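You operate a simulated robot arm through the tools that you are given. There is no shell and no other tool. Be economical: measure what you need, move in short steps, check, and stop when the job is done.

You run a simulated two-armed robot. Do the job below in one go: nothing can be reset, and whatever is moved stays where it is left.

Task
Screw the grease cup down and wipe up the grease under the big grey housing.
Fine: hold the housing still while you turn; stand it in the white dish; wipe with the pink cloth pad and put the pad back.

It is judged by the outcome, as a careful person would: the job done as asked, and still so three seconds after it is handed in. It fails if anything else is knocked over, pushed out of place, dropped, spilled or broken. Flat cloth is picked up by pressing the open fingertips on it (5 to 10 N) and closing them slowly along it; thin cloth reads only 2 to 8 mm in the jaws.

Robot
Two 7-joint arms with two-finger parallel grippers on one trunk, on a base that drives. Base frame: it is fixed to the floor where the robot stands at the start and does not move with it; the origin is under the middle of the robot, x ahead of it, y to its left, z up. Units: cm, degrees, N and s.
The left shoulder is at the start at [7, 16.3, 119.5], the right one opposite. With the tool pointing down near the work surface each hand reaches from about 38 to 88 cm from the robot's upright axis, wherever it stands, measured 20 degrees to its own side. Places, roughly: grease cup [50, 0, 100]; white dish [50, 50, 90]; grease in the white bay [50, 0, 90]. Payload 3.43 kg a hand.
The TCP of each hand is the grasp point between the finger pads, 3.4 cm short of the fingertips. In the tool frame z runs along the fingers and y along their closing line. Largest opening 12.8 cm; finger width 2.4, thickness 1.2; the body of the gripper, 4.8 by 13 cm, starts 9.6 cm behind the TCP.
Orientation is that of the tool frame in the base frame, as a unit quaternion [w, x, y, z]. With the fingers straight down and closing along the base's y, the tool's x points along the base's -x, its y along +y and its z along -z.

Tools
- The arms move only by the tool step_arm. It takes "left_series", "right_series" or both (then of equal length, played together; a hand with none holds still); each is a list that holds one entry, the list of rows, each a list of 7 numbers: the closure, from 0 (fully open) to 1 (shut), then the shift along the tool's x, y, z in cm, then the turn, a rotation vector about the tool's x, y, z in degrees. In form: [[[jaw, x, y, z, rx, ry, rz], ...]]. A call has 1 to 10 rows; each row shifts and turns the commanded pose from where the row before left it, along the tool's axes as they then stand. A row lasts 0.2 s, in which the tool goes at most 5 cm and 8.6 degrees; a call with a longer step from one row to the next is refused whole, and so is a gripper value outside its range. Where a pose cannot be reached the arm comes as near as it can. A force on the tool above 40 N (or 10 N above the force at the start of the call, whichever is more), or a blocked arm, ends the call early, and 0.2 s more pass. Each finger travels about 15.3 cm/s and halts on what it meets, pressing with about 35 N; the grip force reading is that of the motor and also rises with nothing between the fingers. The clock runs only during rows and for 0.2 s after the last one: add rows that do not move to give the fingers time. It gives the time, the measured TCP pose, the force on the tool (base axes), the opening and the grip force at its end, in the units of the frame above (readings bear some noise).
- Cameras (640 x 400 px; columns grow to the right, rows downward): "scene" is now at [13.99, 0.59, 142.63]; the picture's right is [0.08, -1.00, 0.00], its down [-0.54, -0.05, -0.84] and it looks along [0.84, 0.07, -0.54] (base axes); focal length 214 px, centre (320, 200). "left" rides on the left gripper at [7.6, 1.1, -16] in its tool frame; the picture's right is [-0.15, 0.99, 0.00], its down [-0.88, -0.13, -0.46] and it looks along [-0.45, -0.07, 0.89] (tool axes); focal length 234 px, centre (320, 200). "right" rides on the right gripper at [7.6, -1.1, -16] in its tool frame; the picture's right is [0.15, 0.99, 0.00], its down [-0.88, 0.13, -0.46] and it looks along [-0.45, 0.07, 0.89] (tool axes); focal length 234 px, centre (320, 200). There is no depth. A picture from a camera that has moved, and an enlarged one, comes with that camera's place and axes in the base frame and with its lens.
- snapshot(camera): a new picture of that camera. No time passes.
- move_column(by): slides the trunk up (or, below 0, down) by that many cm; the arms and the scene camera ride with it, the base frame stays. It gives what a move gives, with no picture.
- steer(legs): drives the robot by 1 to 6 legs, each [ahead, left, turn to the left] in cm, cm and degrees, along the robot's own axes; the way and the turn of a leg run together, so that a leg with both is an arc; at most 150 cm and 180 degrees a leg. The arms and the cameras ride along, it lands a little off, and it stops where it bumps. It gives what a move gives.
- head_to(pan, tilt): turns the head with the scene camera to pan (to the left, within 86 degrees either way) and tilt (down, from -29 to 69), counted from straight ahead of the robot. It gives what a move gives.
- close_up(camera, box): a new picture of the part [left, top, right, bottom] of that camera's present view, enlarged. No time passes.
- sign_off(): hands the job in; it is judged then, once.

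Go step by step. Nothing tells you exact positions but the pictures and the camera data: compare them with the known pose of the tool, close in by small moves and look again before you grip or let go. The budget is 120 turns and 92 pictures, counting those below and the enlarged ones. Unless the task says otherwise, let go and move clear before handing in, and close with one line.

The tools are called after "Request:" as a command line: name --argument value ..., lists and objects as JSON in quotes. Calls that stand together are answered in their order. step_arm: Moves the arms, as the interface text tells. Its arguments: {"type":"object","properties":{"left_series":{"type":"array","items":{"type":"array","items":{"type":"array","items":{"type":"number"}}}},"right_series":{"type":"array","items":{"type":"array","items":{"type":"array","items":{"type":"number"}}}}},"required":[]} The other tools are called the same way: move_column (by) slides the trunk up or down; steer (legs) drives the base; head_to (pan, tilt) turns the head that bears the scene camera; snapshot (camera) takes a picture; close_up (camera, box) takes an enlarged picture of a part of a camera's view; sign_off () hands the job in.

At the start:

```text
clock: 0.0
left_tcp_pos: [63.02, 32.69, 128.04]
left_orientation: [0.0, -0.001, 1.0, 0.0]
left_force: [0.6, 0.2, 0.7]
left_opening: 12.81
left_grasp_force: 0.1
right_tcp_pos: [39.97, -18.56, 136.07]
right_orientation: [0.001, 0.0, 1.0, 0.0]
right_force: [-0.7, 0.4, -0.1]
right_opening: 12.82
right_grasp_force: 0.1
trunk travel left (down, up): [-67.5, 26.5]
robot x, y, heading: [0.06, 0.12, 0.1]
head pan, tilt: [4.8, 32.5]
```

scene: 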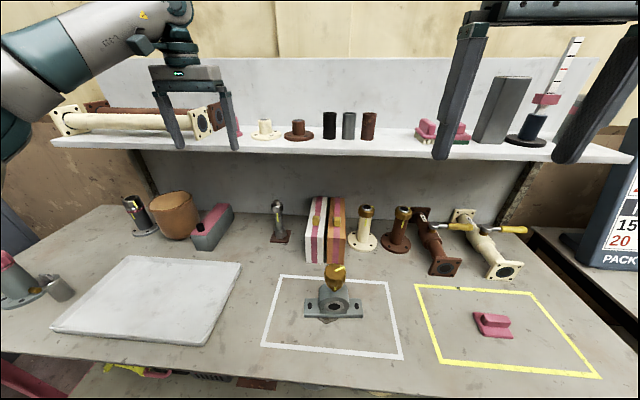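
right: 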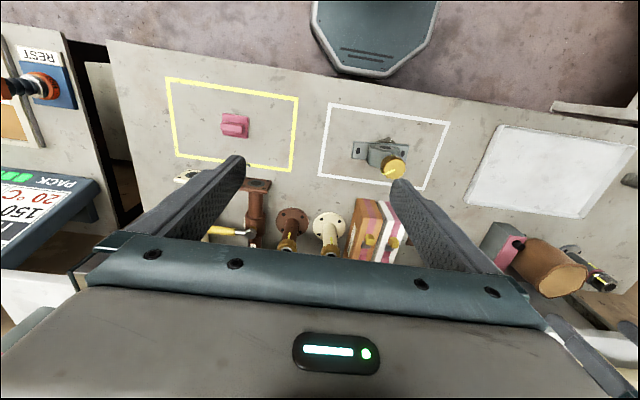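
left: 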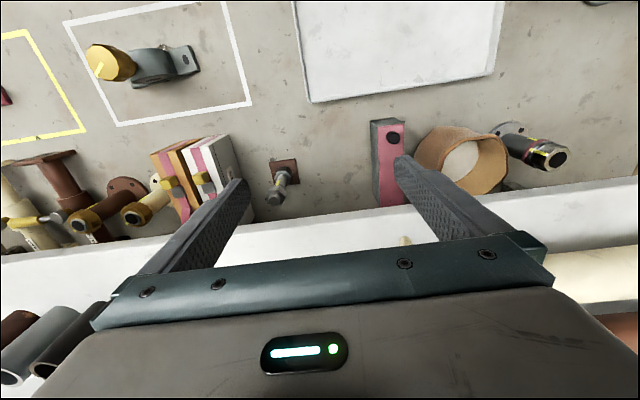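

I see a grey pillow-block housing with a brass grease cup in the white bay, the pink pad in the yellow bay and the white dish to the left. I will look closer first.

Request:
close_up --camera "scene" --box '[250, 240, 410, 340]'

Request:
close_up --camera "right" --box '[320, 100, 480, 200]'

Request:
close_up --camera "scene" --box '[410, 270, 610, 395]'

```text
4.00 times, centred on (330, 290) of scene
camera zoom: at [13.99, 0.59, 142.63], right [0.08, -1.0, 0.0], down [-0.54, -0.05, -0.84], along [0.84, 0.07, -0.54], focal length 858 px, centre (280, -160)
```

zoom: 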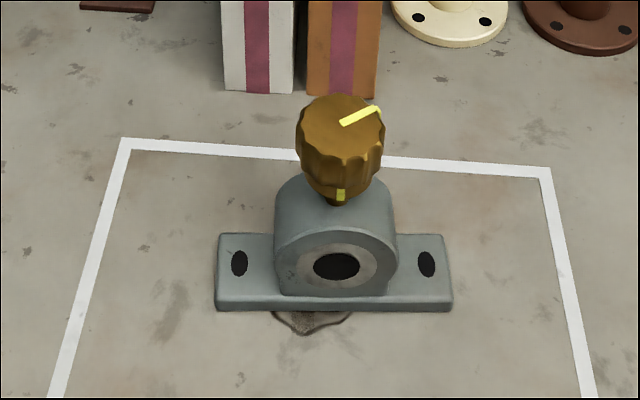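

```text
4.00 times, centred on (400, 150) of right
camera zoom: at [32.42, -19.65, 152.06], right [-0.15, 0.99, 0.0], down [0.88, 0.13, 0.46], along [0.45, 0.07, -0.89], focal length 937 px, centre (0, 400)
```

zoom: 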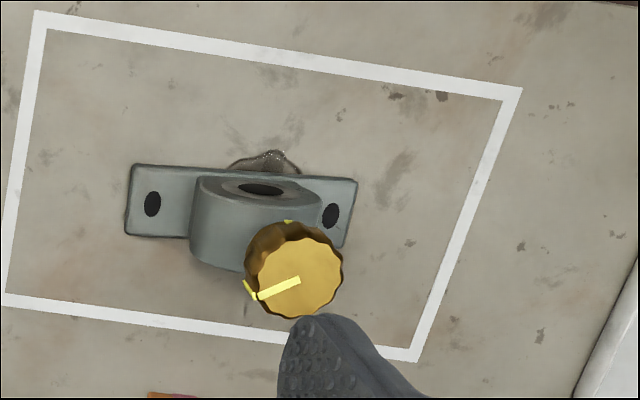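

```text
3.20 times, centred on (510, 332) of scene
camera zoom: at [13.99, 0.59, 142.63], right [0.08, -1.0, 0.0], down [-0.54, -0.05, -0.84], along [0.84, 0.07, -0.54], focal length 686 px, centre (-288, -224)
```

zoom: 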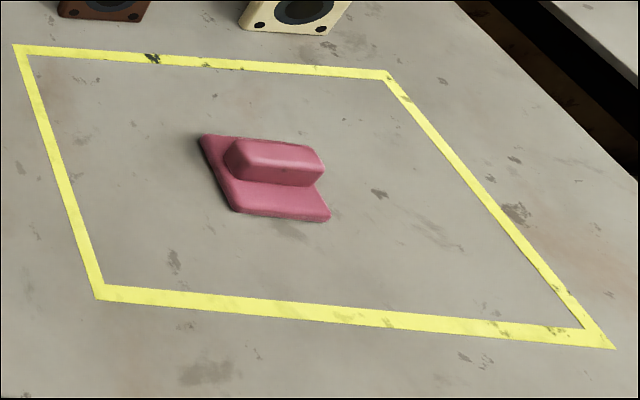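

The cup's pointer is at about azimuth −54°, and the fixed mark on its neck faces the robot. The cap is centred near (47.3, −0.2) with its top at z≈102, and the barrel is about 8 cm wide with its axis at z≈90.7. I'll back the base up for room, then bring the left hand in tilted at 45°.

Request:
steer --legs '[[-12, 0, 0]]'

Request:
step_arm --left_series '[[[0, 4, -2, 0, 0, 0, 0], [0, 4, -2, 0, 0, 0, 0], [0, 4, -2, 0, 0, 0, 0], [0, 4, -2, 0, 0, 0, 0], [0, 4, -2, 0, 0, 0, 0], [0, 4, -2, 0, 0, 0, 0], [0, 2, -2, 0, 0, 0, 0], [0, 0, -2, 0, 0, 0, 0]]]'

```text
clock: 1.2
left_tcp_pos: [51.26, 32.82, 127.82]
left_orientation: [0.0, -0.002, 1.0, 0.0]
left_force: [-0.7, -0.1, -0.6]
left_opening: 12.8
left_grasp_force: 0.1
right_tcp_pos: [28.48, -18.49, 135.87]
right_orientation: [-0.001, -0.001, 1.0, -0.001]
right_force: [-0.5, 0.6, 0.1]
right_opening: 12.79
right_grasp_force: 0.0
trunk travel left (down, up): [-67.5, 26.5]
robot x, y, heading: [-12.05, -0.04, 0.1]
head pan, tilt: [4.8, 32.5]
```

```text
clock: 3.0
left_tcp_pos: [25.2, 16.58, 128.12]
left_orientation: [-0.001, -0.001, 1.0, -0.001]
left_force: [0.4, -0.6, -0.6]
left_opening: 12.83
left_grasp_force: 0.1
right_tcp_pos: [28.4, -18.64, 136.19]
right_orientation: [0.0, 0.0, 1.0, 0.0]
right_force: [0.6, -0.4, -0.3]
right_opening: 12.8
right_grasp_force: 0.1
trunk travel left (down, up): [-67.5, 26.5]
robot x, y, heading: [-11.81, -0.17, 0.2]
head pan, tilt: [4.8, 32.5]
```

The left hand is back and clear. Next I tilt it and bring it to a pre-grasp standoff.

Request:
step_arm --left_series '[[[0, 0, 0, 0, 0, -7.5, 0], [0, 0, 0, 0, 0, -7.5, 0], [0, 0, 0, 0, 0, -7.5, 0], [0, 0, 0, 0, 0, -7.5, 0], [0, 0, 0, 0, 0, -7.5, 0], [0, 0, 0, 0, 0, -7.5, 0]]]'

Request:
step_arm --left_series '[[[0, 1.2, -2.1, 3.0, 0, 0, 0], [0, 1.2, -2.1, 3.0, 0, 0, 0], [0, 1.2, -2.1, 3.0, 0, 0, 0], [0, 1.2, -2.1, 3.0, 0, 0, 0], [0, 1.2, -2.1, 3.0, 0, 0, 0], [0, 1.2, -2.1, 3.0, 0, 0, 0], [0, 1.2, -2.1, 3.0, 0, 0, 0], [0, 1.2, -2.1, 3.0, 0, 0, 0], [0, 0, 0, 0, 0, 0, 0]]]'

Request:
snapshot --camera "left"

Request:
snapshot --camera "scene"

```text
clock: 4.4
left_tcp_pos: [25.78, 16.11, 129.46]
left_orientation: [0.382, -0.002, 0.924, 0.002]
left_force: [-0.2, 0.3, -0.3]
left_opening: 12.8
left_grasp_force: 0.0
left hand out of reach, approached as far as the arm can: row 6
right_tcp_pos: [28.24, -18.66, 136.05]
right_orientation: [0.0, 0.0, 1.0, 0.0]
right_force: [-0.1, -0.4, -0.1]
right_opening: 12.79
right_grasp_force: 0.1
trunk travel left (down, up): [-67.5, 26.5]
robot x, y, heading: [-11.48, -0.15, -0.1]
head pan, tilt: [4.8, 32.5]
```

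```text
clock: 6.4
left_tcp_pos: [37.44, -1.16, 107.32]
left_orientation: [0.383, -0.001, 0.924, 0.001]
left_force: [0.1, -0.3, -0.3]
left_opening: 12.79
left_grasp_force: 0.1
left hand out of reach, approached as far as the arm can: row 1, 2, 3
right_tcp_pos: [28.31, -18.41, 136.07]
right_orientation: [0.0, -0.001, 1.0, 0.0]
right_force: [-0.5, 0.1, -0.5]
right_opening: 12.8
right_grasp_force: 0.0
trunk travel left (down, up): [-67.5, 26.5]
robot x, y, heading: [-11.74, -0.16, 0.2]
head pan, tilt: [4.8, 32.5]
```

```text
85 pictures are left
camera left: at [20.68, -0.04, 113.15], right [0.1, 0.99, 0.1], down [0.3, -0.13, 0.94], along [0.95, -0.06, -0.31], focal length 234 px, centre (320, 200)
```

left: 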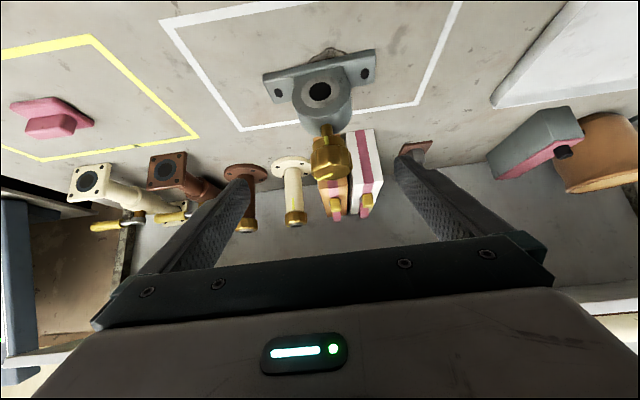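

```text
84 pictures are left
camera scene: at [2.16, 0.66, 142.64], right [0.09, -1.0, 0.0], down [-0.54, -0.05, -0.84], along [0.84, 0.07, -0.54], focal length 214 px, centre (320, 200)
```

scene: 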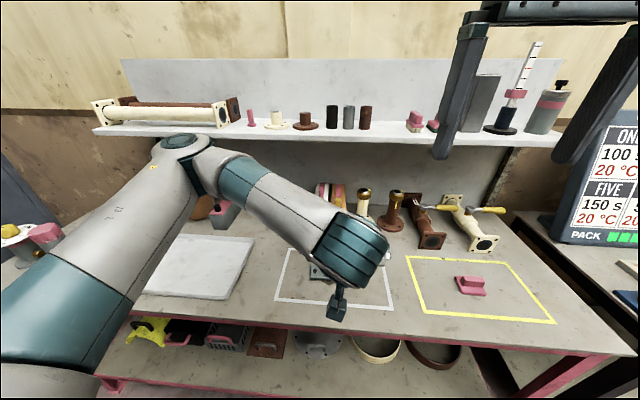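

The housing's front edge is centred near (45.2, −0.1) and yawed about +4.5°, with the barrel axis at z≈90.7. I'll match the yaw and close in with the fingers open.

Request:
step_arm --left_series '[[[0, 0, 0, 0, -3.2, 0, -3.2], [0, 2.2, 0.35, 2.5, 0, 0, 0], [0, 2.2, 0.35, 2.5, 0, 0, 0], [0, 0, 0, 3, 0, 0, 0], [0, 0, 0, 3, 0, 0, 0], [0, 0, 0, 2, 0, 0, 0], [0, 0, 0, 0, 0, 0, 0]]]'

Request:
snapshot --camera "left"

```text
clock: 8.0
left_tcp_pos: [43.55, -0.2, 95.1]
left_orientation: [0.382, -0.038, 0.923, 0.016]
left_force: [-0.2, -0.5, 1.0]
left_opening: 12.81
left_grasp_force: 0.0
right_tcp_pos: [28.21, -18.48, 136.13]
right_orientation: [0.0, -0.002, 1.0, 0.0]
right_force: [-0.5, 1.2, 1.0]
right_opening: 12.79
right_grasp_force: 0.2
trunk travel left (down, up): [-67.5, 26.5]
robot x, y, heading: [-11.84, 0.0, 0.1]
head pan, tilt: [4.8, 32.5]
```

```text
83 pictures are left
camera left: at [26.83, -0.44, 100.96], right [0.02, 0.99, 0.1], down [0.31, -0.1, 0.94], along [0.95, 0.01, -0.31], focal length 234 px, centre (320, 200)
```

left: 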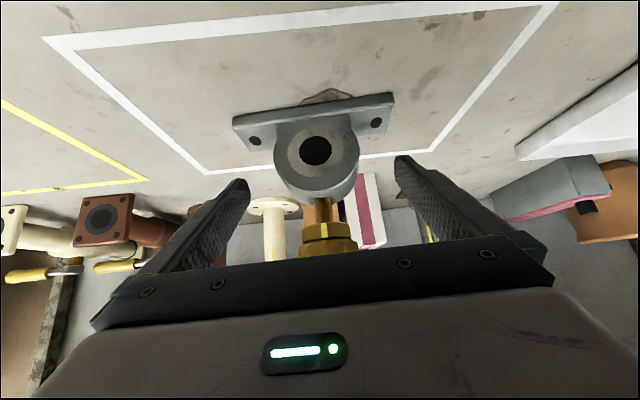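

The fingers straddle the barrel symmetrically. I advance about 6 cm to the equator and partly close.

Request:
step_arm --left_series '[[[0, 0.1, 0, 3, 0, 0, 0], [0, 0.2, 0, 2.9, 0, 0, 0], [0, 0, 0, 0, 0, 0, 0], [0.15, 0, 0, 0, 0, 0, 0], [0.28, 0, 0, 0, 0, 0, 0], [0.28, 0, 0, 0, 0, 0, 0]]]'

Request:
snapshot --camera "left"

```text
clock: 9.4
left_tcp_pos: [47.52, 0.14, 90.76]
left_orientation: [0.383, -0.038, 0.923, 0.016]
left_force: [0.7, 0.0, 0.3]
left_opening: 9.21
left_grasp_force: 0.0
right_tcp_pos: [28.35, -18.58, 136.13]
right_orientation: [0.001, 0.0, 1.0, 0.0]
right_force: [0.6, 0.2, 0.3]
right_opening: 12.81
right_grasp_force: 0.1
trunk travel left (down, up): [-67.5, 26.5]
robot x, y, heading: [-11.69, 0.07, 0.1]
head pan, tilt: [4.8, 32.5]
```

```text
82 pictures are left
camera left: at [30.71, -0.15, 96.55], right [0.02, 0.99, 0.1], down [0.31, -0.1, 0.94], along [0.95, 0.01, -0.31], focal length 234 px, centre (320, 200)
```

left: 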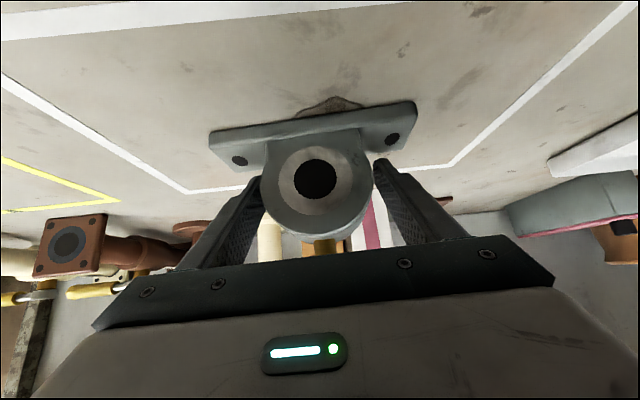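

The fingers are centred about the barrel, so I close gently.

Request:
step_arm --left_series '[[[0.32, 0, 0, 0, 0, 0, 0], [0.36, 0, 0, 0, 0, 0, 0], [0.4, 0, 0, 0, 0, 0, 0], [0.5, 0, 0, 0, 0, 0, 0], [0.6, 0, 0, 0, 0, 0, 0], [0.6, 0, 0, 0, 0, 0, 0]]]'

Request:
snapshot --camera "scene"

```text
clock: 10.8
left_tcp_pos: [47.46, 0.13, 90.76]
left_orientation: [0.383, -0.039, 0.923, 0.017]
left_force: [1.0, -2.0, 1.3]
left_opening: 7.6
left_grasp_force: 34.9
right_tcp_pos: [28.24, -18.54, 136.1]
right_orientation: [0.001, -0.001, 1.0, 0.0]
right_force: [-0.5, 0.4, -0.2]
right_opening: 12.79
right_grasp_force: 0.0
trunk travel left (down, up): [-67.5, 26.5]
robot x, y, heading: [-11.81, -0.33, 0.1]
head pan, tilt: [4.8, 32.5]
```

```text
81 pictures are left
camera scene: at [2.2, 0.56, 142.63], right [0.09, -1.0, 0.0], down [-0.54, -0.05, -0.84], along [0.84, 0.07, -0.54], focal length 214 px, centre (320, 200)
```

scene: 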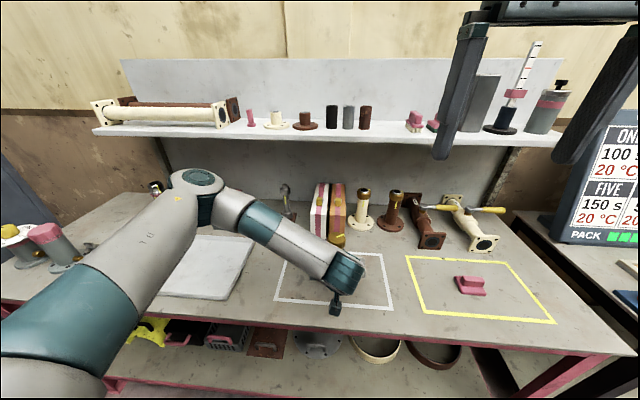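

The housing is gripped at 7.6 cm wide. Now I bring the right hand above the cap.

Request:
step_arm --right_series '[[[0, -4, 0, 0, 0, 0, 0], [0, -4, 0, 0, 0, 0, 0], [0, -4, 1.5, 0, 0, 0, 0], [0, -3, 3.5, 1, 0, 0, 0], [0, -3, 3.5, 2, 0, 0, 0], [0, -1, 3.5, 3, 0, 0, 0], [0, 0, 3.5, 3, 0, 0, 0], [0, 0, 3.1, 3, 0, 0, 0], [0, 0, 0, 3, 0, 0, 0], [0, 0, 0, 0, 0, 0, 0]]]'

Request:
snapshot --camera "right"

```text
refused: row 5 steps farther than a row can; nothing moved
```

```text
80 pictures are left
camera right: at [20.71, -19.64, 152.04], right [-0.15, 0.99, 0.0], down [0.88, 0.13, 0.46], along [0.45, 0.07, -0.89], focal length 234 px, centre (320, 200)
```

right: 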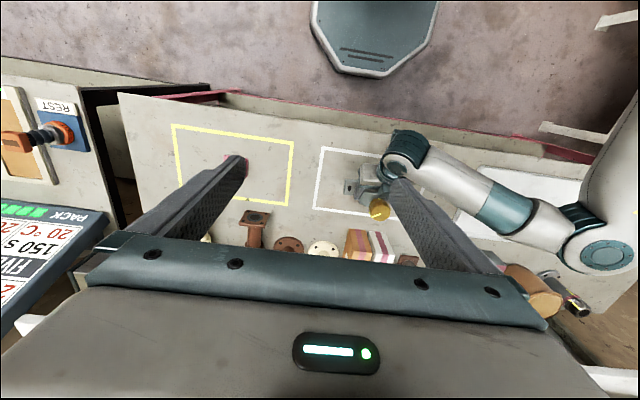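

One row was too long, so I'll shorten the steps.

Request:
step_arm --right_series '[[[0, -4, 0, 0, 0, 0, 0], [0, -4, 0, 0, 0, 0, 0], [0, -4, 1.5, 0, 0, 0, 0], [0, -3, 3.2, 1, 0, 0, 0], [0, -3, 3.2, 2, 0, 0, 0], [0, -1, 3.5, 2.8, 0, 0, 0], [0, 0, 3.5, 3, 0, 0, 0], [0, 0, 3.8, 3, 0, 0, 0], [0, 0, 0, 3, 0, 0, 0], [0, 0, 0, 0, 0, 0, 0]]]'

Request:
snapshot --camera "right"

```text
clock: 13.0
left_tcp_pos: [47.51, -0.03, 90.69]
left_orientation: [0.382, -0.038, 0.923, 0.016]
left_force: [1.3, -0.3, 3.2]
left_opening: 7.59
left_grasp_force: 34.6
right_tcp_pos: [47.17, 0.23, 121.16]
right_orientation: [0.0, -0.001, 1.0, 0.0]
right_force: [-0.2, -0.3, 0.3]
right_opening: 12.8
right_grasp_force: 0.0
trunk travel left (down, up): [-67.5, 26.5]
robot x, y, heading: [-11.75, -0.41, 0.3]
head pan, tilt: [4.8, 32.5]
```

```text
79 pictures are left
camera right: at [39.65, -0.86, 137.12], right [-0.15, 0.99, 0.0], down [0.88, 0.13, 0.46], along [0.45, 0.07, -0.89], focal length 234 px, centre (320, 200)
```

right: 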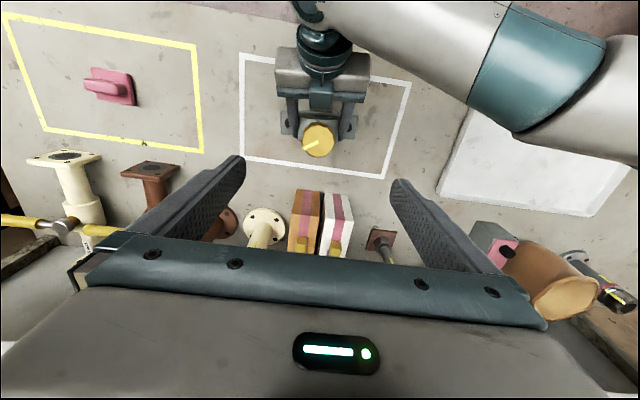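

The cap is centred at (47.2, 0.1). I pre-rotate the right hand 33° counter-clockwise, narrow the jaws to about 7 cm and lower partway.

Request:
step_arm --right_series '[[[0.2, 0, 0, 2, 0, 0, -8.25], [0.45, 0, 0, 3, 0, 0, -8.25], [0.45, 0, 0, 3, 0, 0, -8.25], [0.45, 0, 0, 3, 0, 0, -8.25], [0.45, 0, 0, 3, 0, 0, 0], [0.45, 0, 0, 2, 0, 0, 0], [0.45, 0, 0, 0, 0, 0, 0]]]'

Request:
snapshot --camera "right"

```text
clock: 14.6
left_tcp_pos: [47.46, 0.1, 90.75]
left_orientation: [0.383, -0.038, 0.923, 0.016]
left_force: [0.9, -0.9, 3.8]
left_opening: 7.58
left_grasp_force: 34.9
right_tcp_pos: [47.44, 0.24, 105.18]
right_orientation: [0.0, -0.285, 0.958, -0.001]
right_force: [0.0, 0.1, -0.6]
right_opening: 7.03
right_grasp_force: 0.1
trunk travel left (down, up): [-67.5, 26.5]
robot x, y, heading: [-11.5, -0.15, 0.2]
head pan, tilt: [4.8, 32.5]
```

```text
78 pictures are left
camera right: at [41.73, -4.83, 121.14], right [-0.66, 0.75, 0.0], down [0.67, 0.59, 0.46], along [0.34, 0.3, -0.89], focal length 234 px, centre (320, 200)
```

right: 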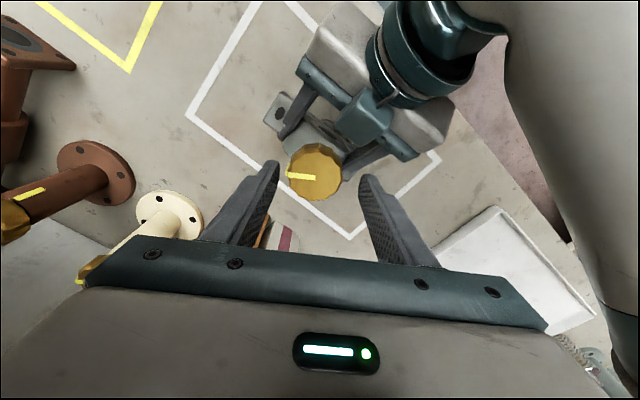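

The cap sits between the fingers, so I lower the hand onto it and close.

Request:
step_arm --right_series '[[[0.45, 0, -0.2, 2.5, 0, 0, 0], [0.45, 0, -0.1, 2.5, 0, 0, 0], [0.45, 0, 0, 0, 0, 0, 0], [0.52, 0, 0, 0, 0, 0, 0], [0.58, 0, 0, 0, 0, 0, 0], [0.65, 0, 0, 0, 0, 0, 0], [0.8, 0, 0, 0, 0, 0, 0], [0.8, 0, 0, 0, 0, 0, 0]]]'

Request:
snapshot --camera "right"

```text
clock: 16.4
left_tcp_pos: [47.43, 0.08, 90.75]
left_orientation: [0.382, -0.039, 0.923, 0.017]
left_force: [-15.7, 16.5, 12.4]
left_opening: 7.57
left_grasp_force: 35.1
right_tcp_pos: [47.58, -0.09, 100.18]
right_orientation: [0.001, -0.284, 0.959, -0.001]
right_force: [17.7, -18.8, -0.7]
right_opening: 5.12
right_grasp_force: 34.9
trunk travel left (down, up): [-67.5, 26.5]
robot x, y, heading: [-11.8, 0.28, 0.3]
head pan, tilt: [4.8, 32.5]
```

```text
77 pictures are left
camera right: at [41.82, -5.06, 116.18], right [-0.66, 0.75, 0.0], down [0.67, 0.59, 0.46], along [0.34, 0.3, -0.89], focal length 234 px, centre (320, 200)
```

right: 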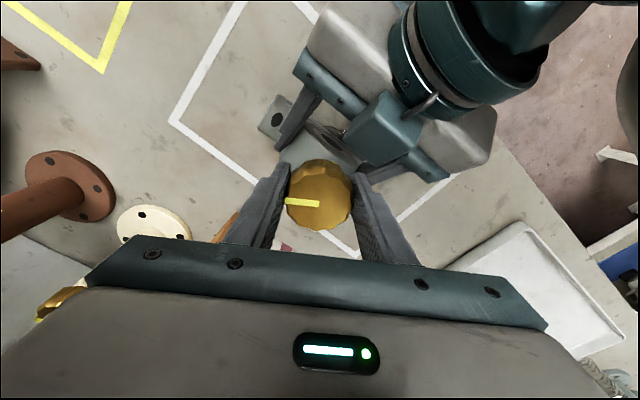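

The side load shows the hand is a few mm off along the closing line, so I relieve that before turning.

Request:
step_arm --right_series '[[[0.8, 0, -0.2, 0, 0, 0, 0], [0.8, 0, 0, 0, 0, 0, 0]]]'

```text
clock: 17.0
left_tcp_pos: [47.34, 0.08, 90.63]
left_orientation: [0.383, -0.038, 0.923, 0.017]
left_force: [-16.9, 15.7, 11.7]
left_opening: 7.57
left_grasp_force: 35.3
right_tcp_pos: [47.48, -0.15, 100.24]
right_orientation: [-0.001, -0.285, 0.959, 0.0]
right_force: [17.8, -15.7, 0.5]
right_opening: 5.11
right_grasp_force: 34.5
trunk travel left (down, up): [-67.5, 26.5]
robot x, y, heading: [-11.7, -0.38, -0.1]
head pan, tilt: [4.8, 32.5]
```

Request:
step_arm --right_series '[[[0.8, 0, -0.25, 0, 0, 0, 0], [0.8, 0, -0.25, 0, 0, 0, 0], [0.8, 0, 0, 0, 0, 0, 0]]]'

```text
clock: 17.8
left_tcp_pos: [47.35, -0.1, 90.72]
left_orientation: [0.382, -0.038, 0.923, 0.014]
left_force: [3.9, -12.3, 2.8]
left_opening: 7.6
left_grasp_force: 34.8
right_tcp_pos: [47.64, -0.33, 100.21]
right_orientation: [-0.001, -0.288, 0.958, 0.003]
right_force: [-5.0, 13.9, -0.6]
right_opening: 5.12
right_grasp_force: 35.3
trunk travel left (down, up): [-67.5, 26.5]
robot x, y, heading: [-11.9, 0.33, 0.4]
head pan, tilt: [4.8, 32.5]
```

Request:
step_arm --right_series '[[[0.8, 0, 0.18, 0, 0, 0, 0], [0.8, 0, 0, 0, 0, 0, 5], [0.8, 0, 0, 0, 0, 0, 6], [0.8, 0, 0, 0, 0, 0, 6], [0.8, 0, 0, 0, 0, 0, 0]]]'

Request:
snapshot --camera "right"

```text
clock: 19.0
left_tcp_pos: [47.54, -0.13, 90.71]
left_orientation: [0.383, -0.037, 0.923, 0.014]
left_force: [11.8, -30.6, 1.6]
left_opening: 7.63
left_grasp_force: 35.2
right_tcp_pos: [47.65, -0.21, 100.25]
right_orientation: [0.0, -0.141, 0.99, 0.002]
right_force: [-11.1, 29.3, 0.7]
right_opening: 5.16
right_grasp_force: 34.4
trunk travel left (down, up): [-67.5, 26.5]
robot x, y, heading: [-11.51, -0.03, 0.3]
head pan, tilt: [4.8, 32.5]
```

```text
76 pictures are left
camera right: at [40.71, -3.47, 116.31], right [-0.42, 0.91, 0.0], down [0.81, 0.37, 0.46], along [0.41, 0.19, -0.89], focal length 234 px, centre (320, 200)
```

right: 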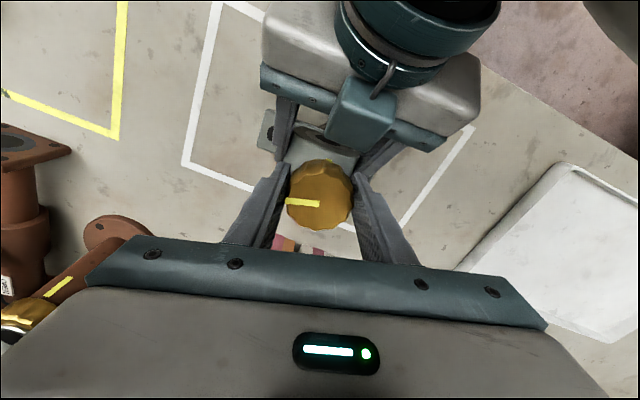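

The cap turns with the hand. I recentre against the side load and carry on turning.

Request:
step_arm --right_series '[[[0.8, 0, 0.2, 0, 0, 0, 0], [0.8, 0, 0.2, 0, 0, 0, 0], [0.8, 0, 0, 0, 0, 0, 0]]]'

```text
clock: 19.8
left_tcp_pos: [47.57, 0.02, 90.74]
left_orientation: [0.382, -0.039, 0.923, 0.017]
left_force: [8.8, -17.3, 2.3]
left_opening: 7.59
left_grasp_force: 35.4
right_tcp_pos: [47.54, -0.09, 100.34]
right_orientation: [0.0, -0.14, 0.99, 0.0]
right_force: [-7.1, 11.7, 4.8]
right_opening: 5.12
right_grasp_force: 35.0
trunk travel left (down, up): [-67.5, 26.5]
robot x, y, heading: [-11.91, -0.45, 0.2]
head pan, tilt: [4.8, 32.5]
```

Request:
step_arm --right_series '[[[0.8, 0, 0.15, 0, 0, 0, 5], [0.8, 0, 0.05, 0, 0, 0, 5], [0.8, 0, 0.05, 0, 0, 0, 5], [0.8, 0, 0, 0, 0, 0, 0]]]'

```text
clock: 20.8
left_tcp_pos: [47.41, 0.18, 90.62]
left_orientation: [0.382, -0.038, 0.923, 0.017]
left_force: [-4.4, -0.3, 5.5]
left_opening: 7.59
left_grasp_force: 34.7
right_tcp_pos: [47.5, 0.15, 100.22]
right_orientation: [0.0, -0.008, 1.0, 0.0]
right_force: [2.9, -2.6, -0.4]
right_opening: 5.16
right_grasp_force: 34.6
trunk travel left (down, up): [-67.5, 26.5]
robot x, y, heading: [-11.63, 0.12, 0.3]
head pan, tilt: [4.8, 32.5]
```

Request:
step_arm --right_series '[[[0.8, 0, 0, 0, 0, 0, 6], [0.8, 0, 0, 0, 0, 0, 6], [0.8, 0, 0, 0, 0, 0, 6], [0.8, 0, 0, 0, 0, 0, 0]]]'

Request:
snapshot --camera "right"

```text
clock: 21.8
left_tcp_pos: [47.31, 0.05, 90.64]
left_orientation: [0.381, -0.038, 0.924, 0.016]
left_force: [-17.7, 4.0, 8.0]
left_opening: 7.59
left_grasp_force: 34.9
right_tcp_pos: [47.54, 0.25, 100.29]
right_orientation: [0.001, 0.147, 0.989, 0.0]
right_force: [17.3, -1.8, -1.9]
right_opening: 5.11
right_grasp_force: 35.4
trunk travel left (down, up): [-67.5, 26.5]
robot x, y, heading: [-11.78, 0.19, 0.1]
head pan, tilt: [4.8, 32.5]
```

```text
75 pictures are left
camera right: at [39.94, 1.46, 116.23], right [0.15, 0.99, 0.0], down [0.88, -0.13, 0.46], along [0.45, -0.07, -0.89], focal length 234 px, centre (320, 200)
```

right: 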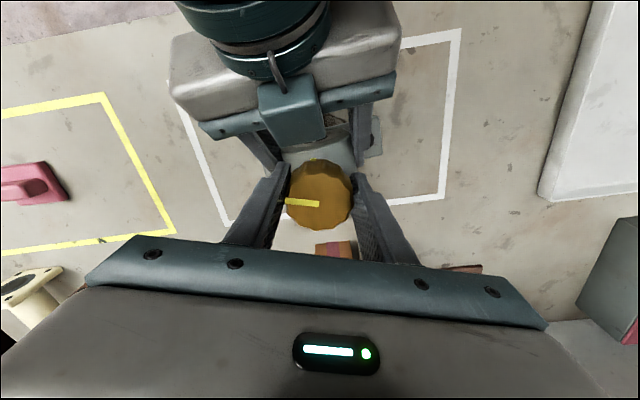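

Request:
step_arm --right_series '[[[0.8, -0.1, 0, 0, 0, 0, 6], [0.8, -0.1, 0, 0, 0, 0, 6], [0.8, 0, 0, 0, 0, 0, 6], [0.8, 0, 0, 0, 0, 0, 6], [0.8, 0, 0, 0, 0, 0, 0]]]'

Request:
snapshot --camera "right"

```text
clock: 23.0
left_tcp_pos: [47.45, -0.08, 90.68]
left_orientation: [0.382, -0.037, 0.923, 0.014]
left_force: [-11.3, -18.4, 1.4]
left_opening: 7.59
left_grasp_force: 35.0
right_tcp_pos: [47.54, 0.24, 100.29]
right_orientation: [-0.001, 0.349, 0.937, 0.002]
right_force: [9.6, 18.2, -2.3]
right_opening: 5.11
right_grasp_force: 35.1
trunk travel left (down, up): [-67.5, 26.5]
robot x, y, heading: [-11.88, 0.55, 0.2]
head pan, tilt: [4.8, 32.5]
```

```text
74 pictures are left
camera right: at [41.21, 4.39, 116.29], right [0.54, 0.84, 0.0], down [0.75, -0.48, 0.45], along [0.38, -0.24, -0.89], focal length 234 px, centre (320, 200)
```

right: 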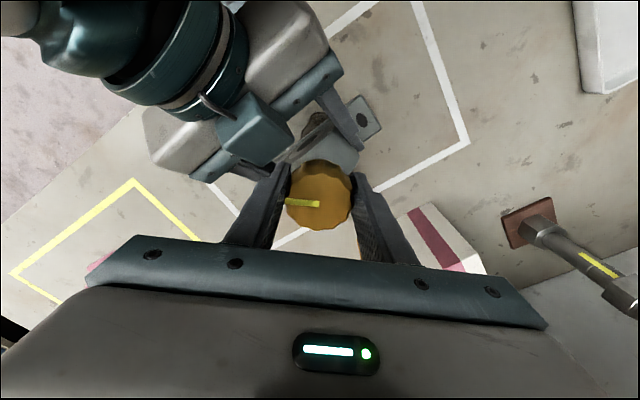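

The cap has turned about 74°, with roughly 50° left. I open, swing back and regrip.

Request:
step_arm --right_series '[[[0.45, 0, 0, 0, 0, 0, 0], [0.45, 0, 0, 0, 0, 0, 0], [0.45, 0, 0, 0, 0, 0, -8.4], [0.45, 0, 0, 0, 0, 0, -8.4], [0.45, 0, 0, 0, 0, 0, -8.4], [0.45, 0, 0, 0, 0, 0, -8.4], [0.45, 0, 0, 0, 0, 0, -8.4], [0.45, 0, 0, 0, 0, 0, -8.4], [0.45, 0, 0, 0, 0, 0, -8.4], [0.45, 0, 0, 0, 0, 0, 0]]]'

Request:
snapshot --camera "right"

```text
clock: 25.2
left_tcp_pos: [47.54, -0.03, 90.58]
left_orientation: [0.382, -0.037, 0.923, 0.016]
left_force: [0.9, 1.3, -0.2]
left_opening: 7.59
left_grasp_force: 35.4
right_tcp_pos: [47.73, 0.07, 100.36]
right_orientation: [0.001, -0.156, 0.988, 0.0]
right_force: [0.5, 0.1, -0.6]
right_opening: 7.03
right_grasp_force: 0.0
trunk travel left (down, up): [-67.5, 26.5]
robot x, y, heading: [-11.39, -0.08, 0.1]
head pan, tilt: [4.8, 32.5]
```

```text
73 pictures are left
camera right: at [40.86, -3.21, 116.25], right [-0.45, 0.9, 0.0], down [0.8, 0.4, 0.46], along [0.41, 0.2, -0.89], focal length 234 px, centre (320, 200)
```

right: 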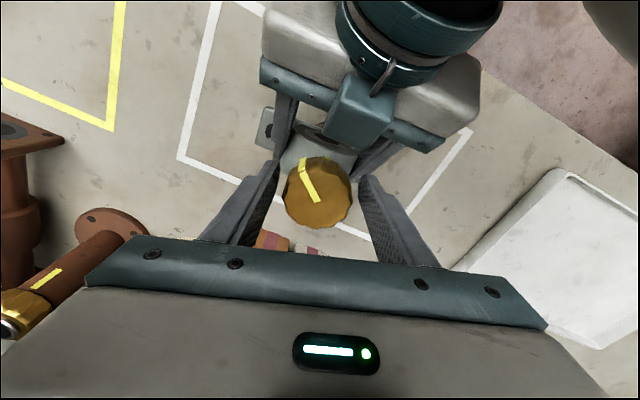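

The pointer is at about −132°, with roughly 45° still to go to the mark. I regrip and turn again.

Request:
step_arm --right_series '[[[0.55, 0, 0, 0, 0, 0, 0], [0.65, 0, 0, 0, 0, 0, 0], [0.8, 0, 0, 0, 0, 0, 0], [0.8, 0, 0, 0, 0, 0, 0]]]'

```text
clock: 26.2
left_tcp_pos: [47.48, 0.12, 90.83]
left_orientation: [0.382, -0.038, 0.923, 0.016]
left_force: [-7.1, 11.0, -0.2]
left_opening: 7.62
left_grasp_force: 34.8
right_tcp_pos: [47.72, 0.12, 100.24]
right_orientation: [0.0, -0.156, 0.988, 0.0]
right_force: [6.3, -9.9, -0.4]
right_opening: 5.11
right_grasp_force: 34.5
trunk travel left (down, up): [-67.5, 26.5]
robot x, y, heading: [-12.08, 0.12, 0.3]
head pan, tilt: [4.8, 32.5]
```

Request:
step_arm --right_series '[[[0.8, 0, 0, 0, 0, 0, 6], [0.8, 0, 0, 0, 0, 0, 6], [0.8, 0, 0.05, 0, 0, 0, 6], [0.8, 0, 0, 0, 0, 0, 0]]]'

Request:
step_arm --right_series '[[[0.8, 0, 0, 0, 0, 0, 6], [0.8, 0, 0, 0, 0, 0, 6], [0.8, 0, 0, 0, 0, 0, 6], [0.8, 0, 0, 0, 0, 0, 0]]]'

Request:
snapshot --camera "right"

```text
clock: 27.2
left_tcp_pos: [47.43, 0.11, 90.67]
left_orientation: [0.382, -0.038, 0.923, 0.016]
left_force: [-8.3, 11.8, 0.1]
left_opening: 7.56
left_grasp_force: 35.0
right_tcp_pos: [47.76, 0.21, 100.24]
right_orientation: [0.0, 0.002, 1.0, 0.0]
right_force: [9.3, -11.2, 2.1]
right_opening: 5.14
right_grasp_force: 35.4
trunk travel left (down, up): [-67.5, 26.5]
robot x, y, heading: [-12.03, -0.31, 0.2]
head pan, tilt: [4.8, 32.5]
```

```text
clock: 28.2
left_tcp_pos: [47.48, 0.05, 90.72]
left_orientation: [0.382, -0.037, 0.923, 0.015]
left_force: [-10.1, 6.5, -0.1]
left_opening: 7.59
left_grasp_force: 34.8
right_tcp_pos: [47.68, 0.15, 100.21]
right_orientation: [0.001, 0.156, 0.988, 0.001]
right_force: [11.5, -4.9, 6.4]
right_opening: 5.13
right_grasp_force: 35.0
trunk travel left (down, up): [-67.5, 26.5]
robot x, y, heading: [-11.97, 0.34, 0.1]
head pan, tilt: [4.8, 32.5]
```

```text
72 pictures are left
camera right: at [40.15, 1.53, 116.23], right [0.17, 0.99, 0.0], down [0.88, -0.15, 0.46], along [0.45, -0.08, -0.89], focal length 234 px, centre (320, 200)
```

right: 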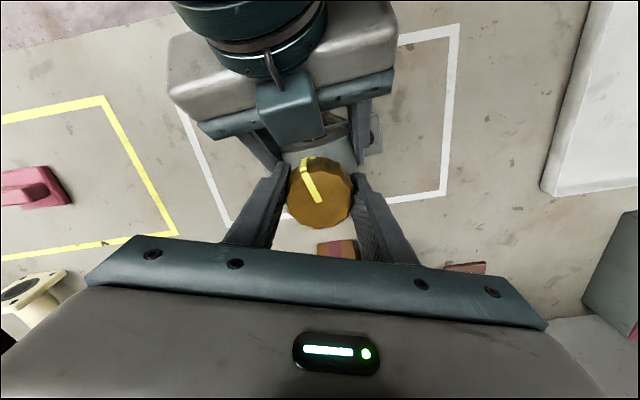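

The pointer is now at about −169°, close to the front. I look closely for the fixed mark.

Request:
close_up --camera "right" --box '[270, 120, 370, 240]'

Request:
close_up --camera "left" --box '[240, 120, 400, 260]'

```text
3.33 times, centred on (320, 180) of right
camera zoom: at [40.15, 1.53, 116.23], right [0.17, 0.99, 0.0], down [0.88, -0.15, 0.46], along [0.45, -0.08, -0.89], focal length 781 px, centre (320, 267)
```

zoom: 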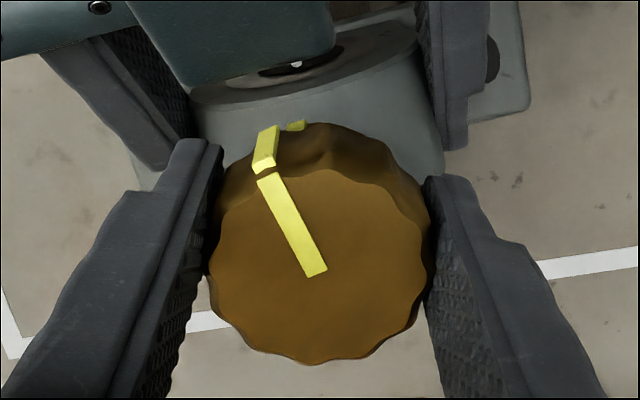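

```text
2.86 times, centred on (320, 190) of left
camera zoom: at [30.71, -0.12, 96.53], right [0.02, 0.99, 0.1], down [0.31, -0.11, 0.94], along [0.95, 0.01, -0.31], focal length 669 px, centre (320, 229)
```

zoom: 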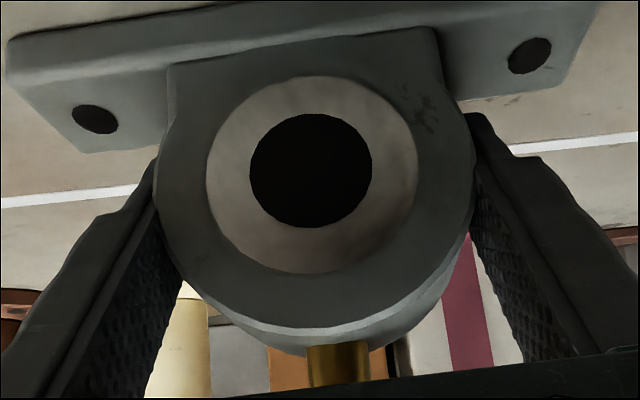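

The fixed mark is slightly further clockwise than the pointer. I turn a little more and compare.

Request:
step_arm --right_series '[[[0.8, 0, 0, 0, 0, 0, 4], [0.8, 0, 0, 0, 0, 0, 4], [0.8, 0, 0, 0, 0, 0, 0]]]'

Request:
close_up --camera "right" --box '[270, 120, 370, 240]'

```text
clock: 29.0
left_tcp_pos: [47.43, 0.14, 90.78]
left_orientation: [0.382, -0.038, 0.923, 0.016]
left_force: [-9.7, 0.5, -3.8]
left_opening: 7.6
left_grasp_force: 35.0
right_tcp_pos: [47.63, 0.19, 100.14]
right_orientation: [0.0, 0.225, 0.974, 0.001]
right_force: [11.2, 2.1, 12.9]
right_opening: 5.13
right_grasp_force: 35.2
trunk travel left (down, up): [-67.5, 26.5]
robot x, y, heading: [-11.86, -0.02, 0.5]
head pan, tilt: [4.8, 32.5]
```

```text
3.33 times, centred on (320, 180) of right
camera zoom: at [40.39, 2.57, 116.23], right [0.3, 0.95, 0.0], down [0.85, -0.27, 0.46], along [0.43, -0.14, -0.89], focal length 781 px, centre (320, 267)
```

zoom: 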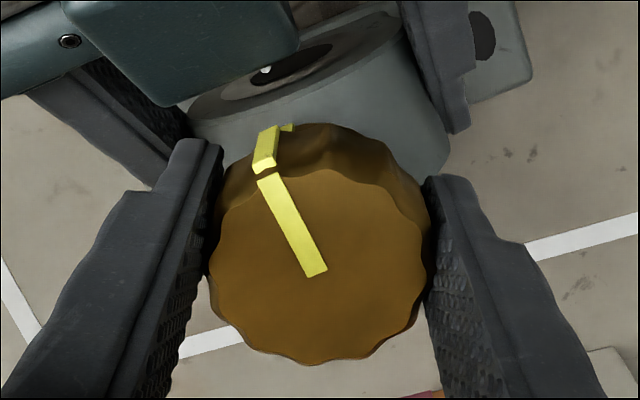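

Request:
step_arm --right_series '[[[0.8, 0, 0, 0, 0, 0, 5], [0.8, 0, 0, 0, 0, 0, 0]]]'

Request:
close_up --camera "right" --box '[270, 120, 370, 240]'

```text
clock: 29.6
left_tcp_pos: [47.33, -0.03, 90.71]
left_orientation: [0.381, -0.037, 0.924, 0.015]
left_force: [-6.8, -3.1, -6.4]
left_opening: 7.62
left_grasp_force: 35.2
right_tcp_pos: [47.65, 0.3, 100.37]
right_orientation: [-0.001, 0.267, 0.964, 0.0]
right_force: [4.0, 4.8, 13.8]
right_opening: 5.11
right_grasp_force: 34.9
trunk travel left (down, up): [-67.5, 26.5]
robot x, y, heading: [-11.75, 0.05, 0.3]
head pan, tilt: [4.8, 32.5]
```

```text
3.33 times, centred on (320, 180) of right
camera zoom: at [40.6, 3.23, 116.24], right [0.38, 0.92, 0.0], down [0.82, -0.34, 0.45], along [0.42, -0.17, -0.89], focal length 781 px, centre (320, 267)
```

zoom: 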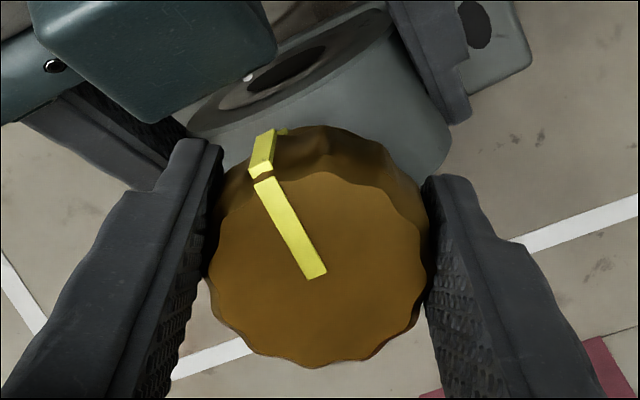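

Request:
step_arm --right_series '[[[0.8, 0, 0, 0, 0, 0, 5], [0.8, 0, 0, 0, 0, 0, 0]]]'

Request:
close_up --camera "right" --box '[270, 120, 370, 240]'

```text
clock: 30.2
left_tcp_pos: [47.5, -0.06, 90.68]
left_orientation: [0.382, -0.038, 0.923, 0.015]
left_force: [-0.8, -10.5, -8.3]
left_opening: 7.6
left_grasp_force: 34.8
right_tcp_pos: [47.75, 0.04, 100.18]
right_orientation: [-0.001, 0.31, 0.951, 0.0]
right_force: [0.8, 9.3, 8.2]
right_opening: 5.12
right_grasp_force: 34.8
trunk travel left (down, up): [-67.5, 26.5]
robot x, y, heading: [-11.94, 0.06, 0.4]
head pan, tilt: [4.8, 32.5]
```

```text
3.33 times, centred on (320, 180) of right
camera zoom: at [40.95, 3.86, 116.16], right [0.46, 0.89, 0.0], down [0.79, -0.41, 0.45], along [0.4, -0.21, -0.89], focal length 781 px, centre (320, 267)
```

zoom: 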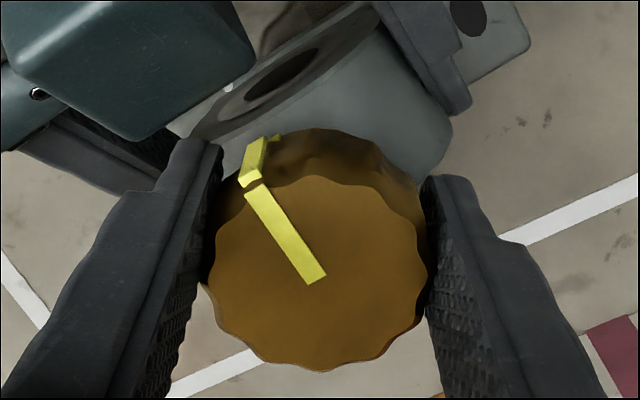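

The cap now slips in the fingers and no longer turns, so it has reached its stop. I release and lift to check the alignment.

Request:
step_arm --right_series '[[[0.45, 0, 0, 0, 0, 0, 0], [0.45, 0, 0, 0, 0, 0, 0], [0.45, 0, 0, -3, 0, 0, 0], [0.45, 0, 0, -4, 0, 0, -8], [0.45, 0, 0, -4, 0, 0, -8], [0.45, 0, 0, -4, 0, 0, -8], [0.45, 0, 0, 0, 0, 0, -8], [0.45, 0, 0, 0, 0, 0, 0]]]'

Request:
close_up --camera "right" --box '[250, 100, 390, 190]'

```text
clock: 32.0
left_tcp_pos: [47.55, 0.08, 90.57]
left_orientation: [0.381, -0.038, 0.924, 0.016]
left_force: [-0.2, 0.4, -0.1]
left_opening: 7.58
left_grasp_force: 35.1
right_tcp_pos: [47.74, -0.04, 115.22]
right_orientation: [-0.001, 0.034, 0.999, 0.0]
right_force: [1.2, -0.5, -0.9]
right_opening: 7.04
right_grasp_force: 0.2
trunk travel left (down, up): [-67.5, 26.5]
robot x, y, heading: [-11.87, 0.27, 0.2]
head pan, tilt: [4.8, 32.5]
```

```text
4.44 times, centred on (320, 145) of right
camera zoom: at [40.15, -0.57, 131.2], right [-0.08, 1.0, 0.0], down [0.89, 0.07, 0.45], along [0.45, 0.04, -0.89], focal length 1041 px, centre (320, 444)
```

zoom: 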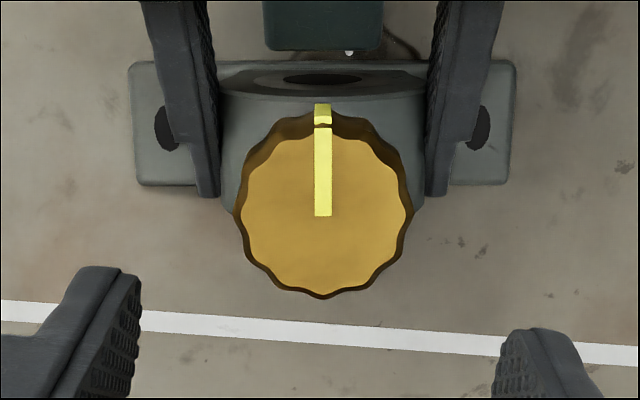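

The pointer is aligned with the front mark and the cup is seated. Now the right hand clears off while the left lifts the housing slowly.

Request:
step_arm --right_series '[[[0.45, 0, 0, -4, 0, 0, 0], [0.2, 0, -4, 0, 0, 0, 0], [0, 0, -4.5, 0, 0, 0, 0], [0, 0, -4.5, 0, 0, 0, 0], [0, 0, -4.5, 0, 0, 0, 0], [0, 0, -4.5, 0, 0, 0, 0], [0, 0, 0, 0, 0, 0, 0]]]'

Request:
step_arm --left_series '[[[0.7, -0.35, 0, -0.35, 0, 0, 0], [0.7, -0.35, 0, -0.35, 0, 0, 0], [0.7, -0.5, 0, -0.5, 0, 0, 0], [0.7, -0.7, 0, -0.7, 0, 0, 0], [0.7, 0, 0, 0, 0, 0, 0]]]'

Request:
snapshot --camera "right"

Request:
snapshot --camera "left"

```text
clock: 33.6
left_tcp_pos: [47.53, 0.09, 90.75]
left_orientation: [0.381, -0.038, 0.923, 0.015]
left_force: [0.3, 0.0, -0.1]
left_opening: 7.59
left_grasp_force: 34.7
right_tcp_pos: [46.21, -21.66, 119.4]
right_orientation: [-0.001, 0.034, 0.999, -0.001]
right_force: [0.2, 0.0, 0.8]
right_opening: 12.81
right_grasp_force: 0.0
trunk travel left (down, up): [-67.5, 26.5]
robot x, y, heading: [-12.03, -0.33, 0.6]
head pan, tilt: [4.8, 32.5]
```

```text
clock: 34.8
left_tcp_pos: [47.47, 0.07, 93.28]
left_orientation: [0.382, -0.038, 0.923, 0.016]
left_force: [-0.3, -0.1, -6.1]
left_opening: 7.6
left_grasp_force: 35.2
right_tcp_pos: [46.3, -21.91, 119.25]
right_orientation: [0.0, 0.036, 0.999, -0.001]
right_force: [-0.1, 0.0, 0.1]
right_opening: 12.82
right_grasp_force: 0.2
trunk travel left (down, up): [-67.5, 26.5]
robot x, y, heading: [-11.5, 0.05, 0.3]
head pan, tilt: [4.8, 32.5]
```

```text
65 pictures are left
camera right: at [38.7, -22.36, 135.25], right [-0.08, 1.0, 0.0], down [0.89, 0.07, 0.45], along [0.45, 0.04, -0.89], focal length 234 px, centre (320, 200)
```

right: 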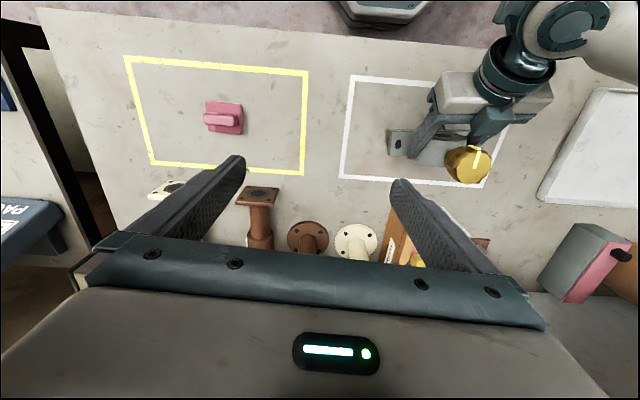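

```text
64 pictures are left
camera left: at [30.82, -0.09, 99.28], right [0.02, 0.99, 0.1], down [0.31, -0.11, 0.94], along [0.95, 0.01, -0.31], focal length 234 px, centre (320, 200)
```

left: 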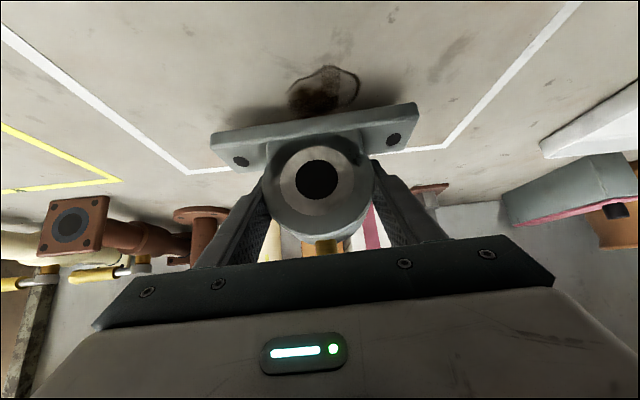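

The housing lifts cleanly and weighs only about 6 N. I raise it more and carry it left over the dish.

Request:
step_arm --left_series '[[[0.7, -1.5, 0, -1.5, 0, 0, 0], [0.7, -1.5, 0, -1.5, 0, 0, 0], [0.7, -1, 0.5, -1, 0, 0, 0], [0.7, -0.2, 3, 0.2, 0, 0, 0], [0.7, -0.25, 4, 0.25, 0, 0, 0], [0.7, -0.25, 4, 0.25, 0, 0, 0], [0.7, -0.25, 4, 0.25, 0, 0, 0], [0.7, -0.25, 4, 0.25, 0, 0, 0], [0.7, -0.25, 4, 0.25, 0, 0, 0], [0.7, -0.2, 2, 0.2, 0, 0, 0]]]'

Request:
step_arm --left_series '[[[0.7, -0.2, 2, 0.2, 0, 0, 0], [0.7, -0.25, 4, 0.25, 0, 0, 0], [0.7, -0.25, 4, 0.25, 0, 0, 0], [0.7, -0.25, 4, 0.25, 0, 0, 0], [0.7, -0.25, 4, 0.25, 0, 0, 0], [0.7, -0.25, 4, 0.25, 0, 0, 0], [0.7, -0.2, 2, 0.2, 0, 0, 0], [0.7, 0, 0, 0, 0, 0, 0]]]'

Request:
snapshot --camera "left"

Request:
snapshot --camera "scene"

```text
clock: 37.0
left_tcp_pos: [47.71, 25.84, 99.13]
left_orientation: [0.382, -0.037, 0.923, 0.014]
left_force: [0.2, 0.0, -6.9]
left_opening: 7.6
left_grasp_force: 35.2
right_tcp_pos: [46.28, -21.7, 119.33]
right_orientation: [-0.001, 0.035, 0.999, 0.0]
right_force: [-0.6, 0.6, -0.7]
right_opening: 12.79
right_grasp_force: 0.1
trunk travel left (down, up): [-67.5, 26.5]
robot x, y, heading: [-11.82, -0.06, 0.1]
head pan, tilt: [4.8, 32.5]
```

```text
clock: 38.8
left_tcp_pos: [48.28, 49.86, 98.85]
left_orientation: [0.382, -0.038, 0.923, 0.016]
left_force: [-0.6, -0.7, -5.6]
left_opening: 7.59
left_grasp_force: 34.6
right_tcp_pos: [46.31, -21.91, 119.34]
right_orientation: [-0.001, 0.036, 0.999, 0.001]
right_force: [-0.4, 0.2, -0.8]
right_opening: 12.81
right_grasp_force: 0.1
trunk travel left (down, up): [-67.5, 26.5]
robot x, y, heading: [-12.11, 0.03, 0.0]
head pan, tilt: [4.8, 32.5]
```

```text
63 pictures are left
camera left: at [31.53, 49.64, 104.81], right [0.02, 0.99, 0.1], down [0.31, -0.1, 0.94], along [0.95, 0.01, -0.31], focal length 234 px, centre (320, 200)
```

left: 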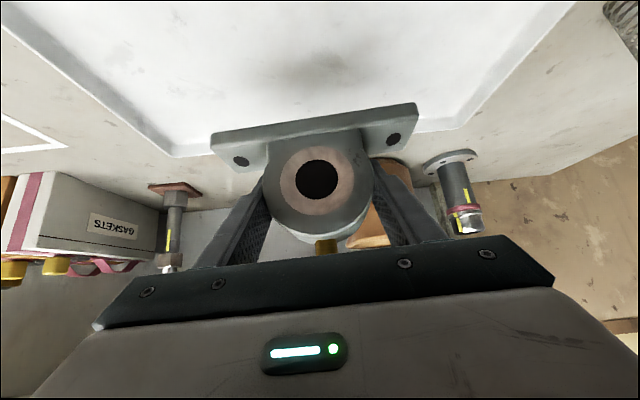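

```text
62 pictures are left
camera scene: at [2.28, 0.65, 142.62], right [0.09, -1.0, 0.0], down [-0.54, -0.05, -0.84], along [0.84, 0.07, -0.54], focal length 214 px, centre (320, 200)
```

scene: 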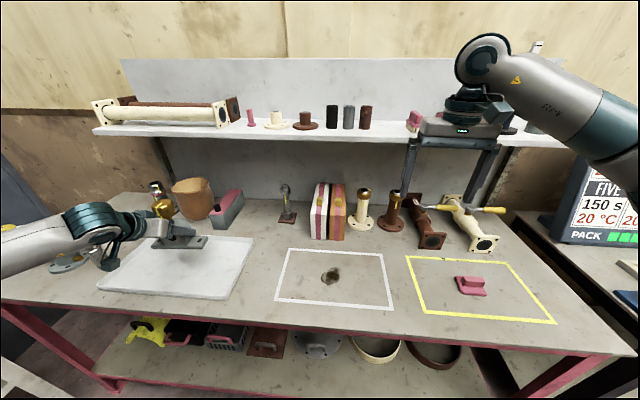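

The housing is centred over the dish at (48.3, 49.9). I lower it, feeling for contact.

Request:
step_arm --left_series '[[[0.7, 1.2, 0, 1.2, 0, 0, 0], [0.7, 1.2, 0, 1.2, 0, 0, 0], [0.7, 1.1, 0, 1.1, 0, 0, 0], [0.7, 0.6, 0, 0.6, 0, 0, 0], [0.7, 0.35, 0, 0.35, 0, 0, 0], [0.7, 0.2, 0, 0.2, 0, 0, 0], [0.7, 0, 0, 0, 0, 0, 0]]]'

Request:
snapshot --camera "left"

```text
clock: 40.4
left_tcp_pos: [48.15, 49.88, 92.5]
left_orientation: [0.381, -0.039, 0.924, 0.016]
left_force: [-1.5, 0.5, -6.8]
left_opening: 7.59
left_grasp_force: 35.1
right_tcp_pos: [46.27, -21.82, 119.18]
right_orientation: [-0.001, 0.035, 0.999, 0.0]
right_force: [-0.6, -0.4, 0.2]
right_opening: 12.79
right_grasp_force: 0.1
trunk travel left (down, up): [-67.5, 26.5]
robot x, y, heading: [-11.92, 0.07, 0.0]
head pan, tilt: [4.8, 32.5]
```

```text
61 pictures are left
camera left: at [31.34, 49.79, 98.41], right [0.02, 0.99, 0.1], down [0.31, -0.1, 0.94], along [0.95, 0.01, -0.31], focal length 234 px, centre (320, 200)
```

left: 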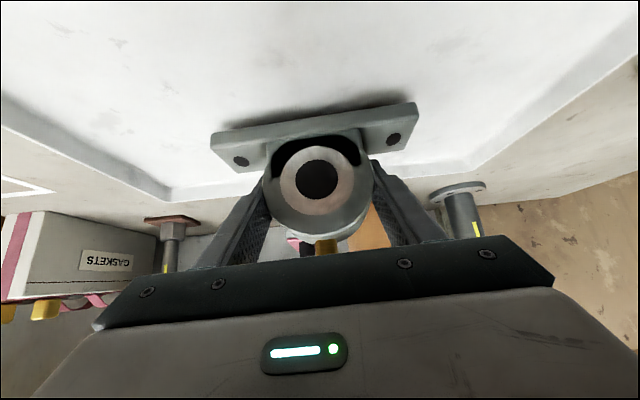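

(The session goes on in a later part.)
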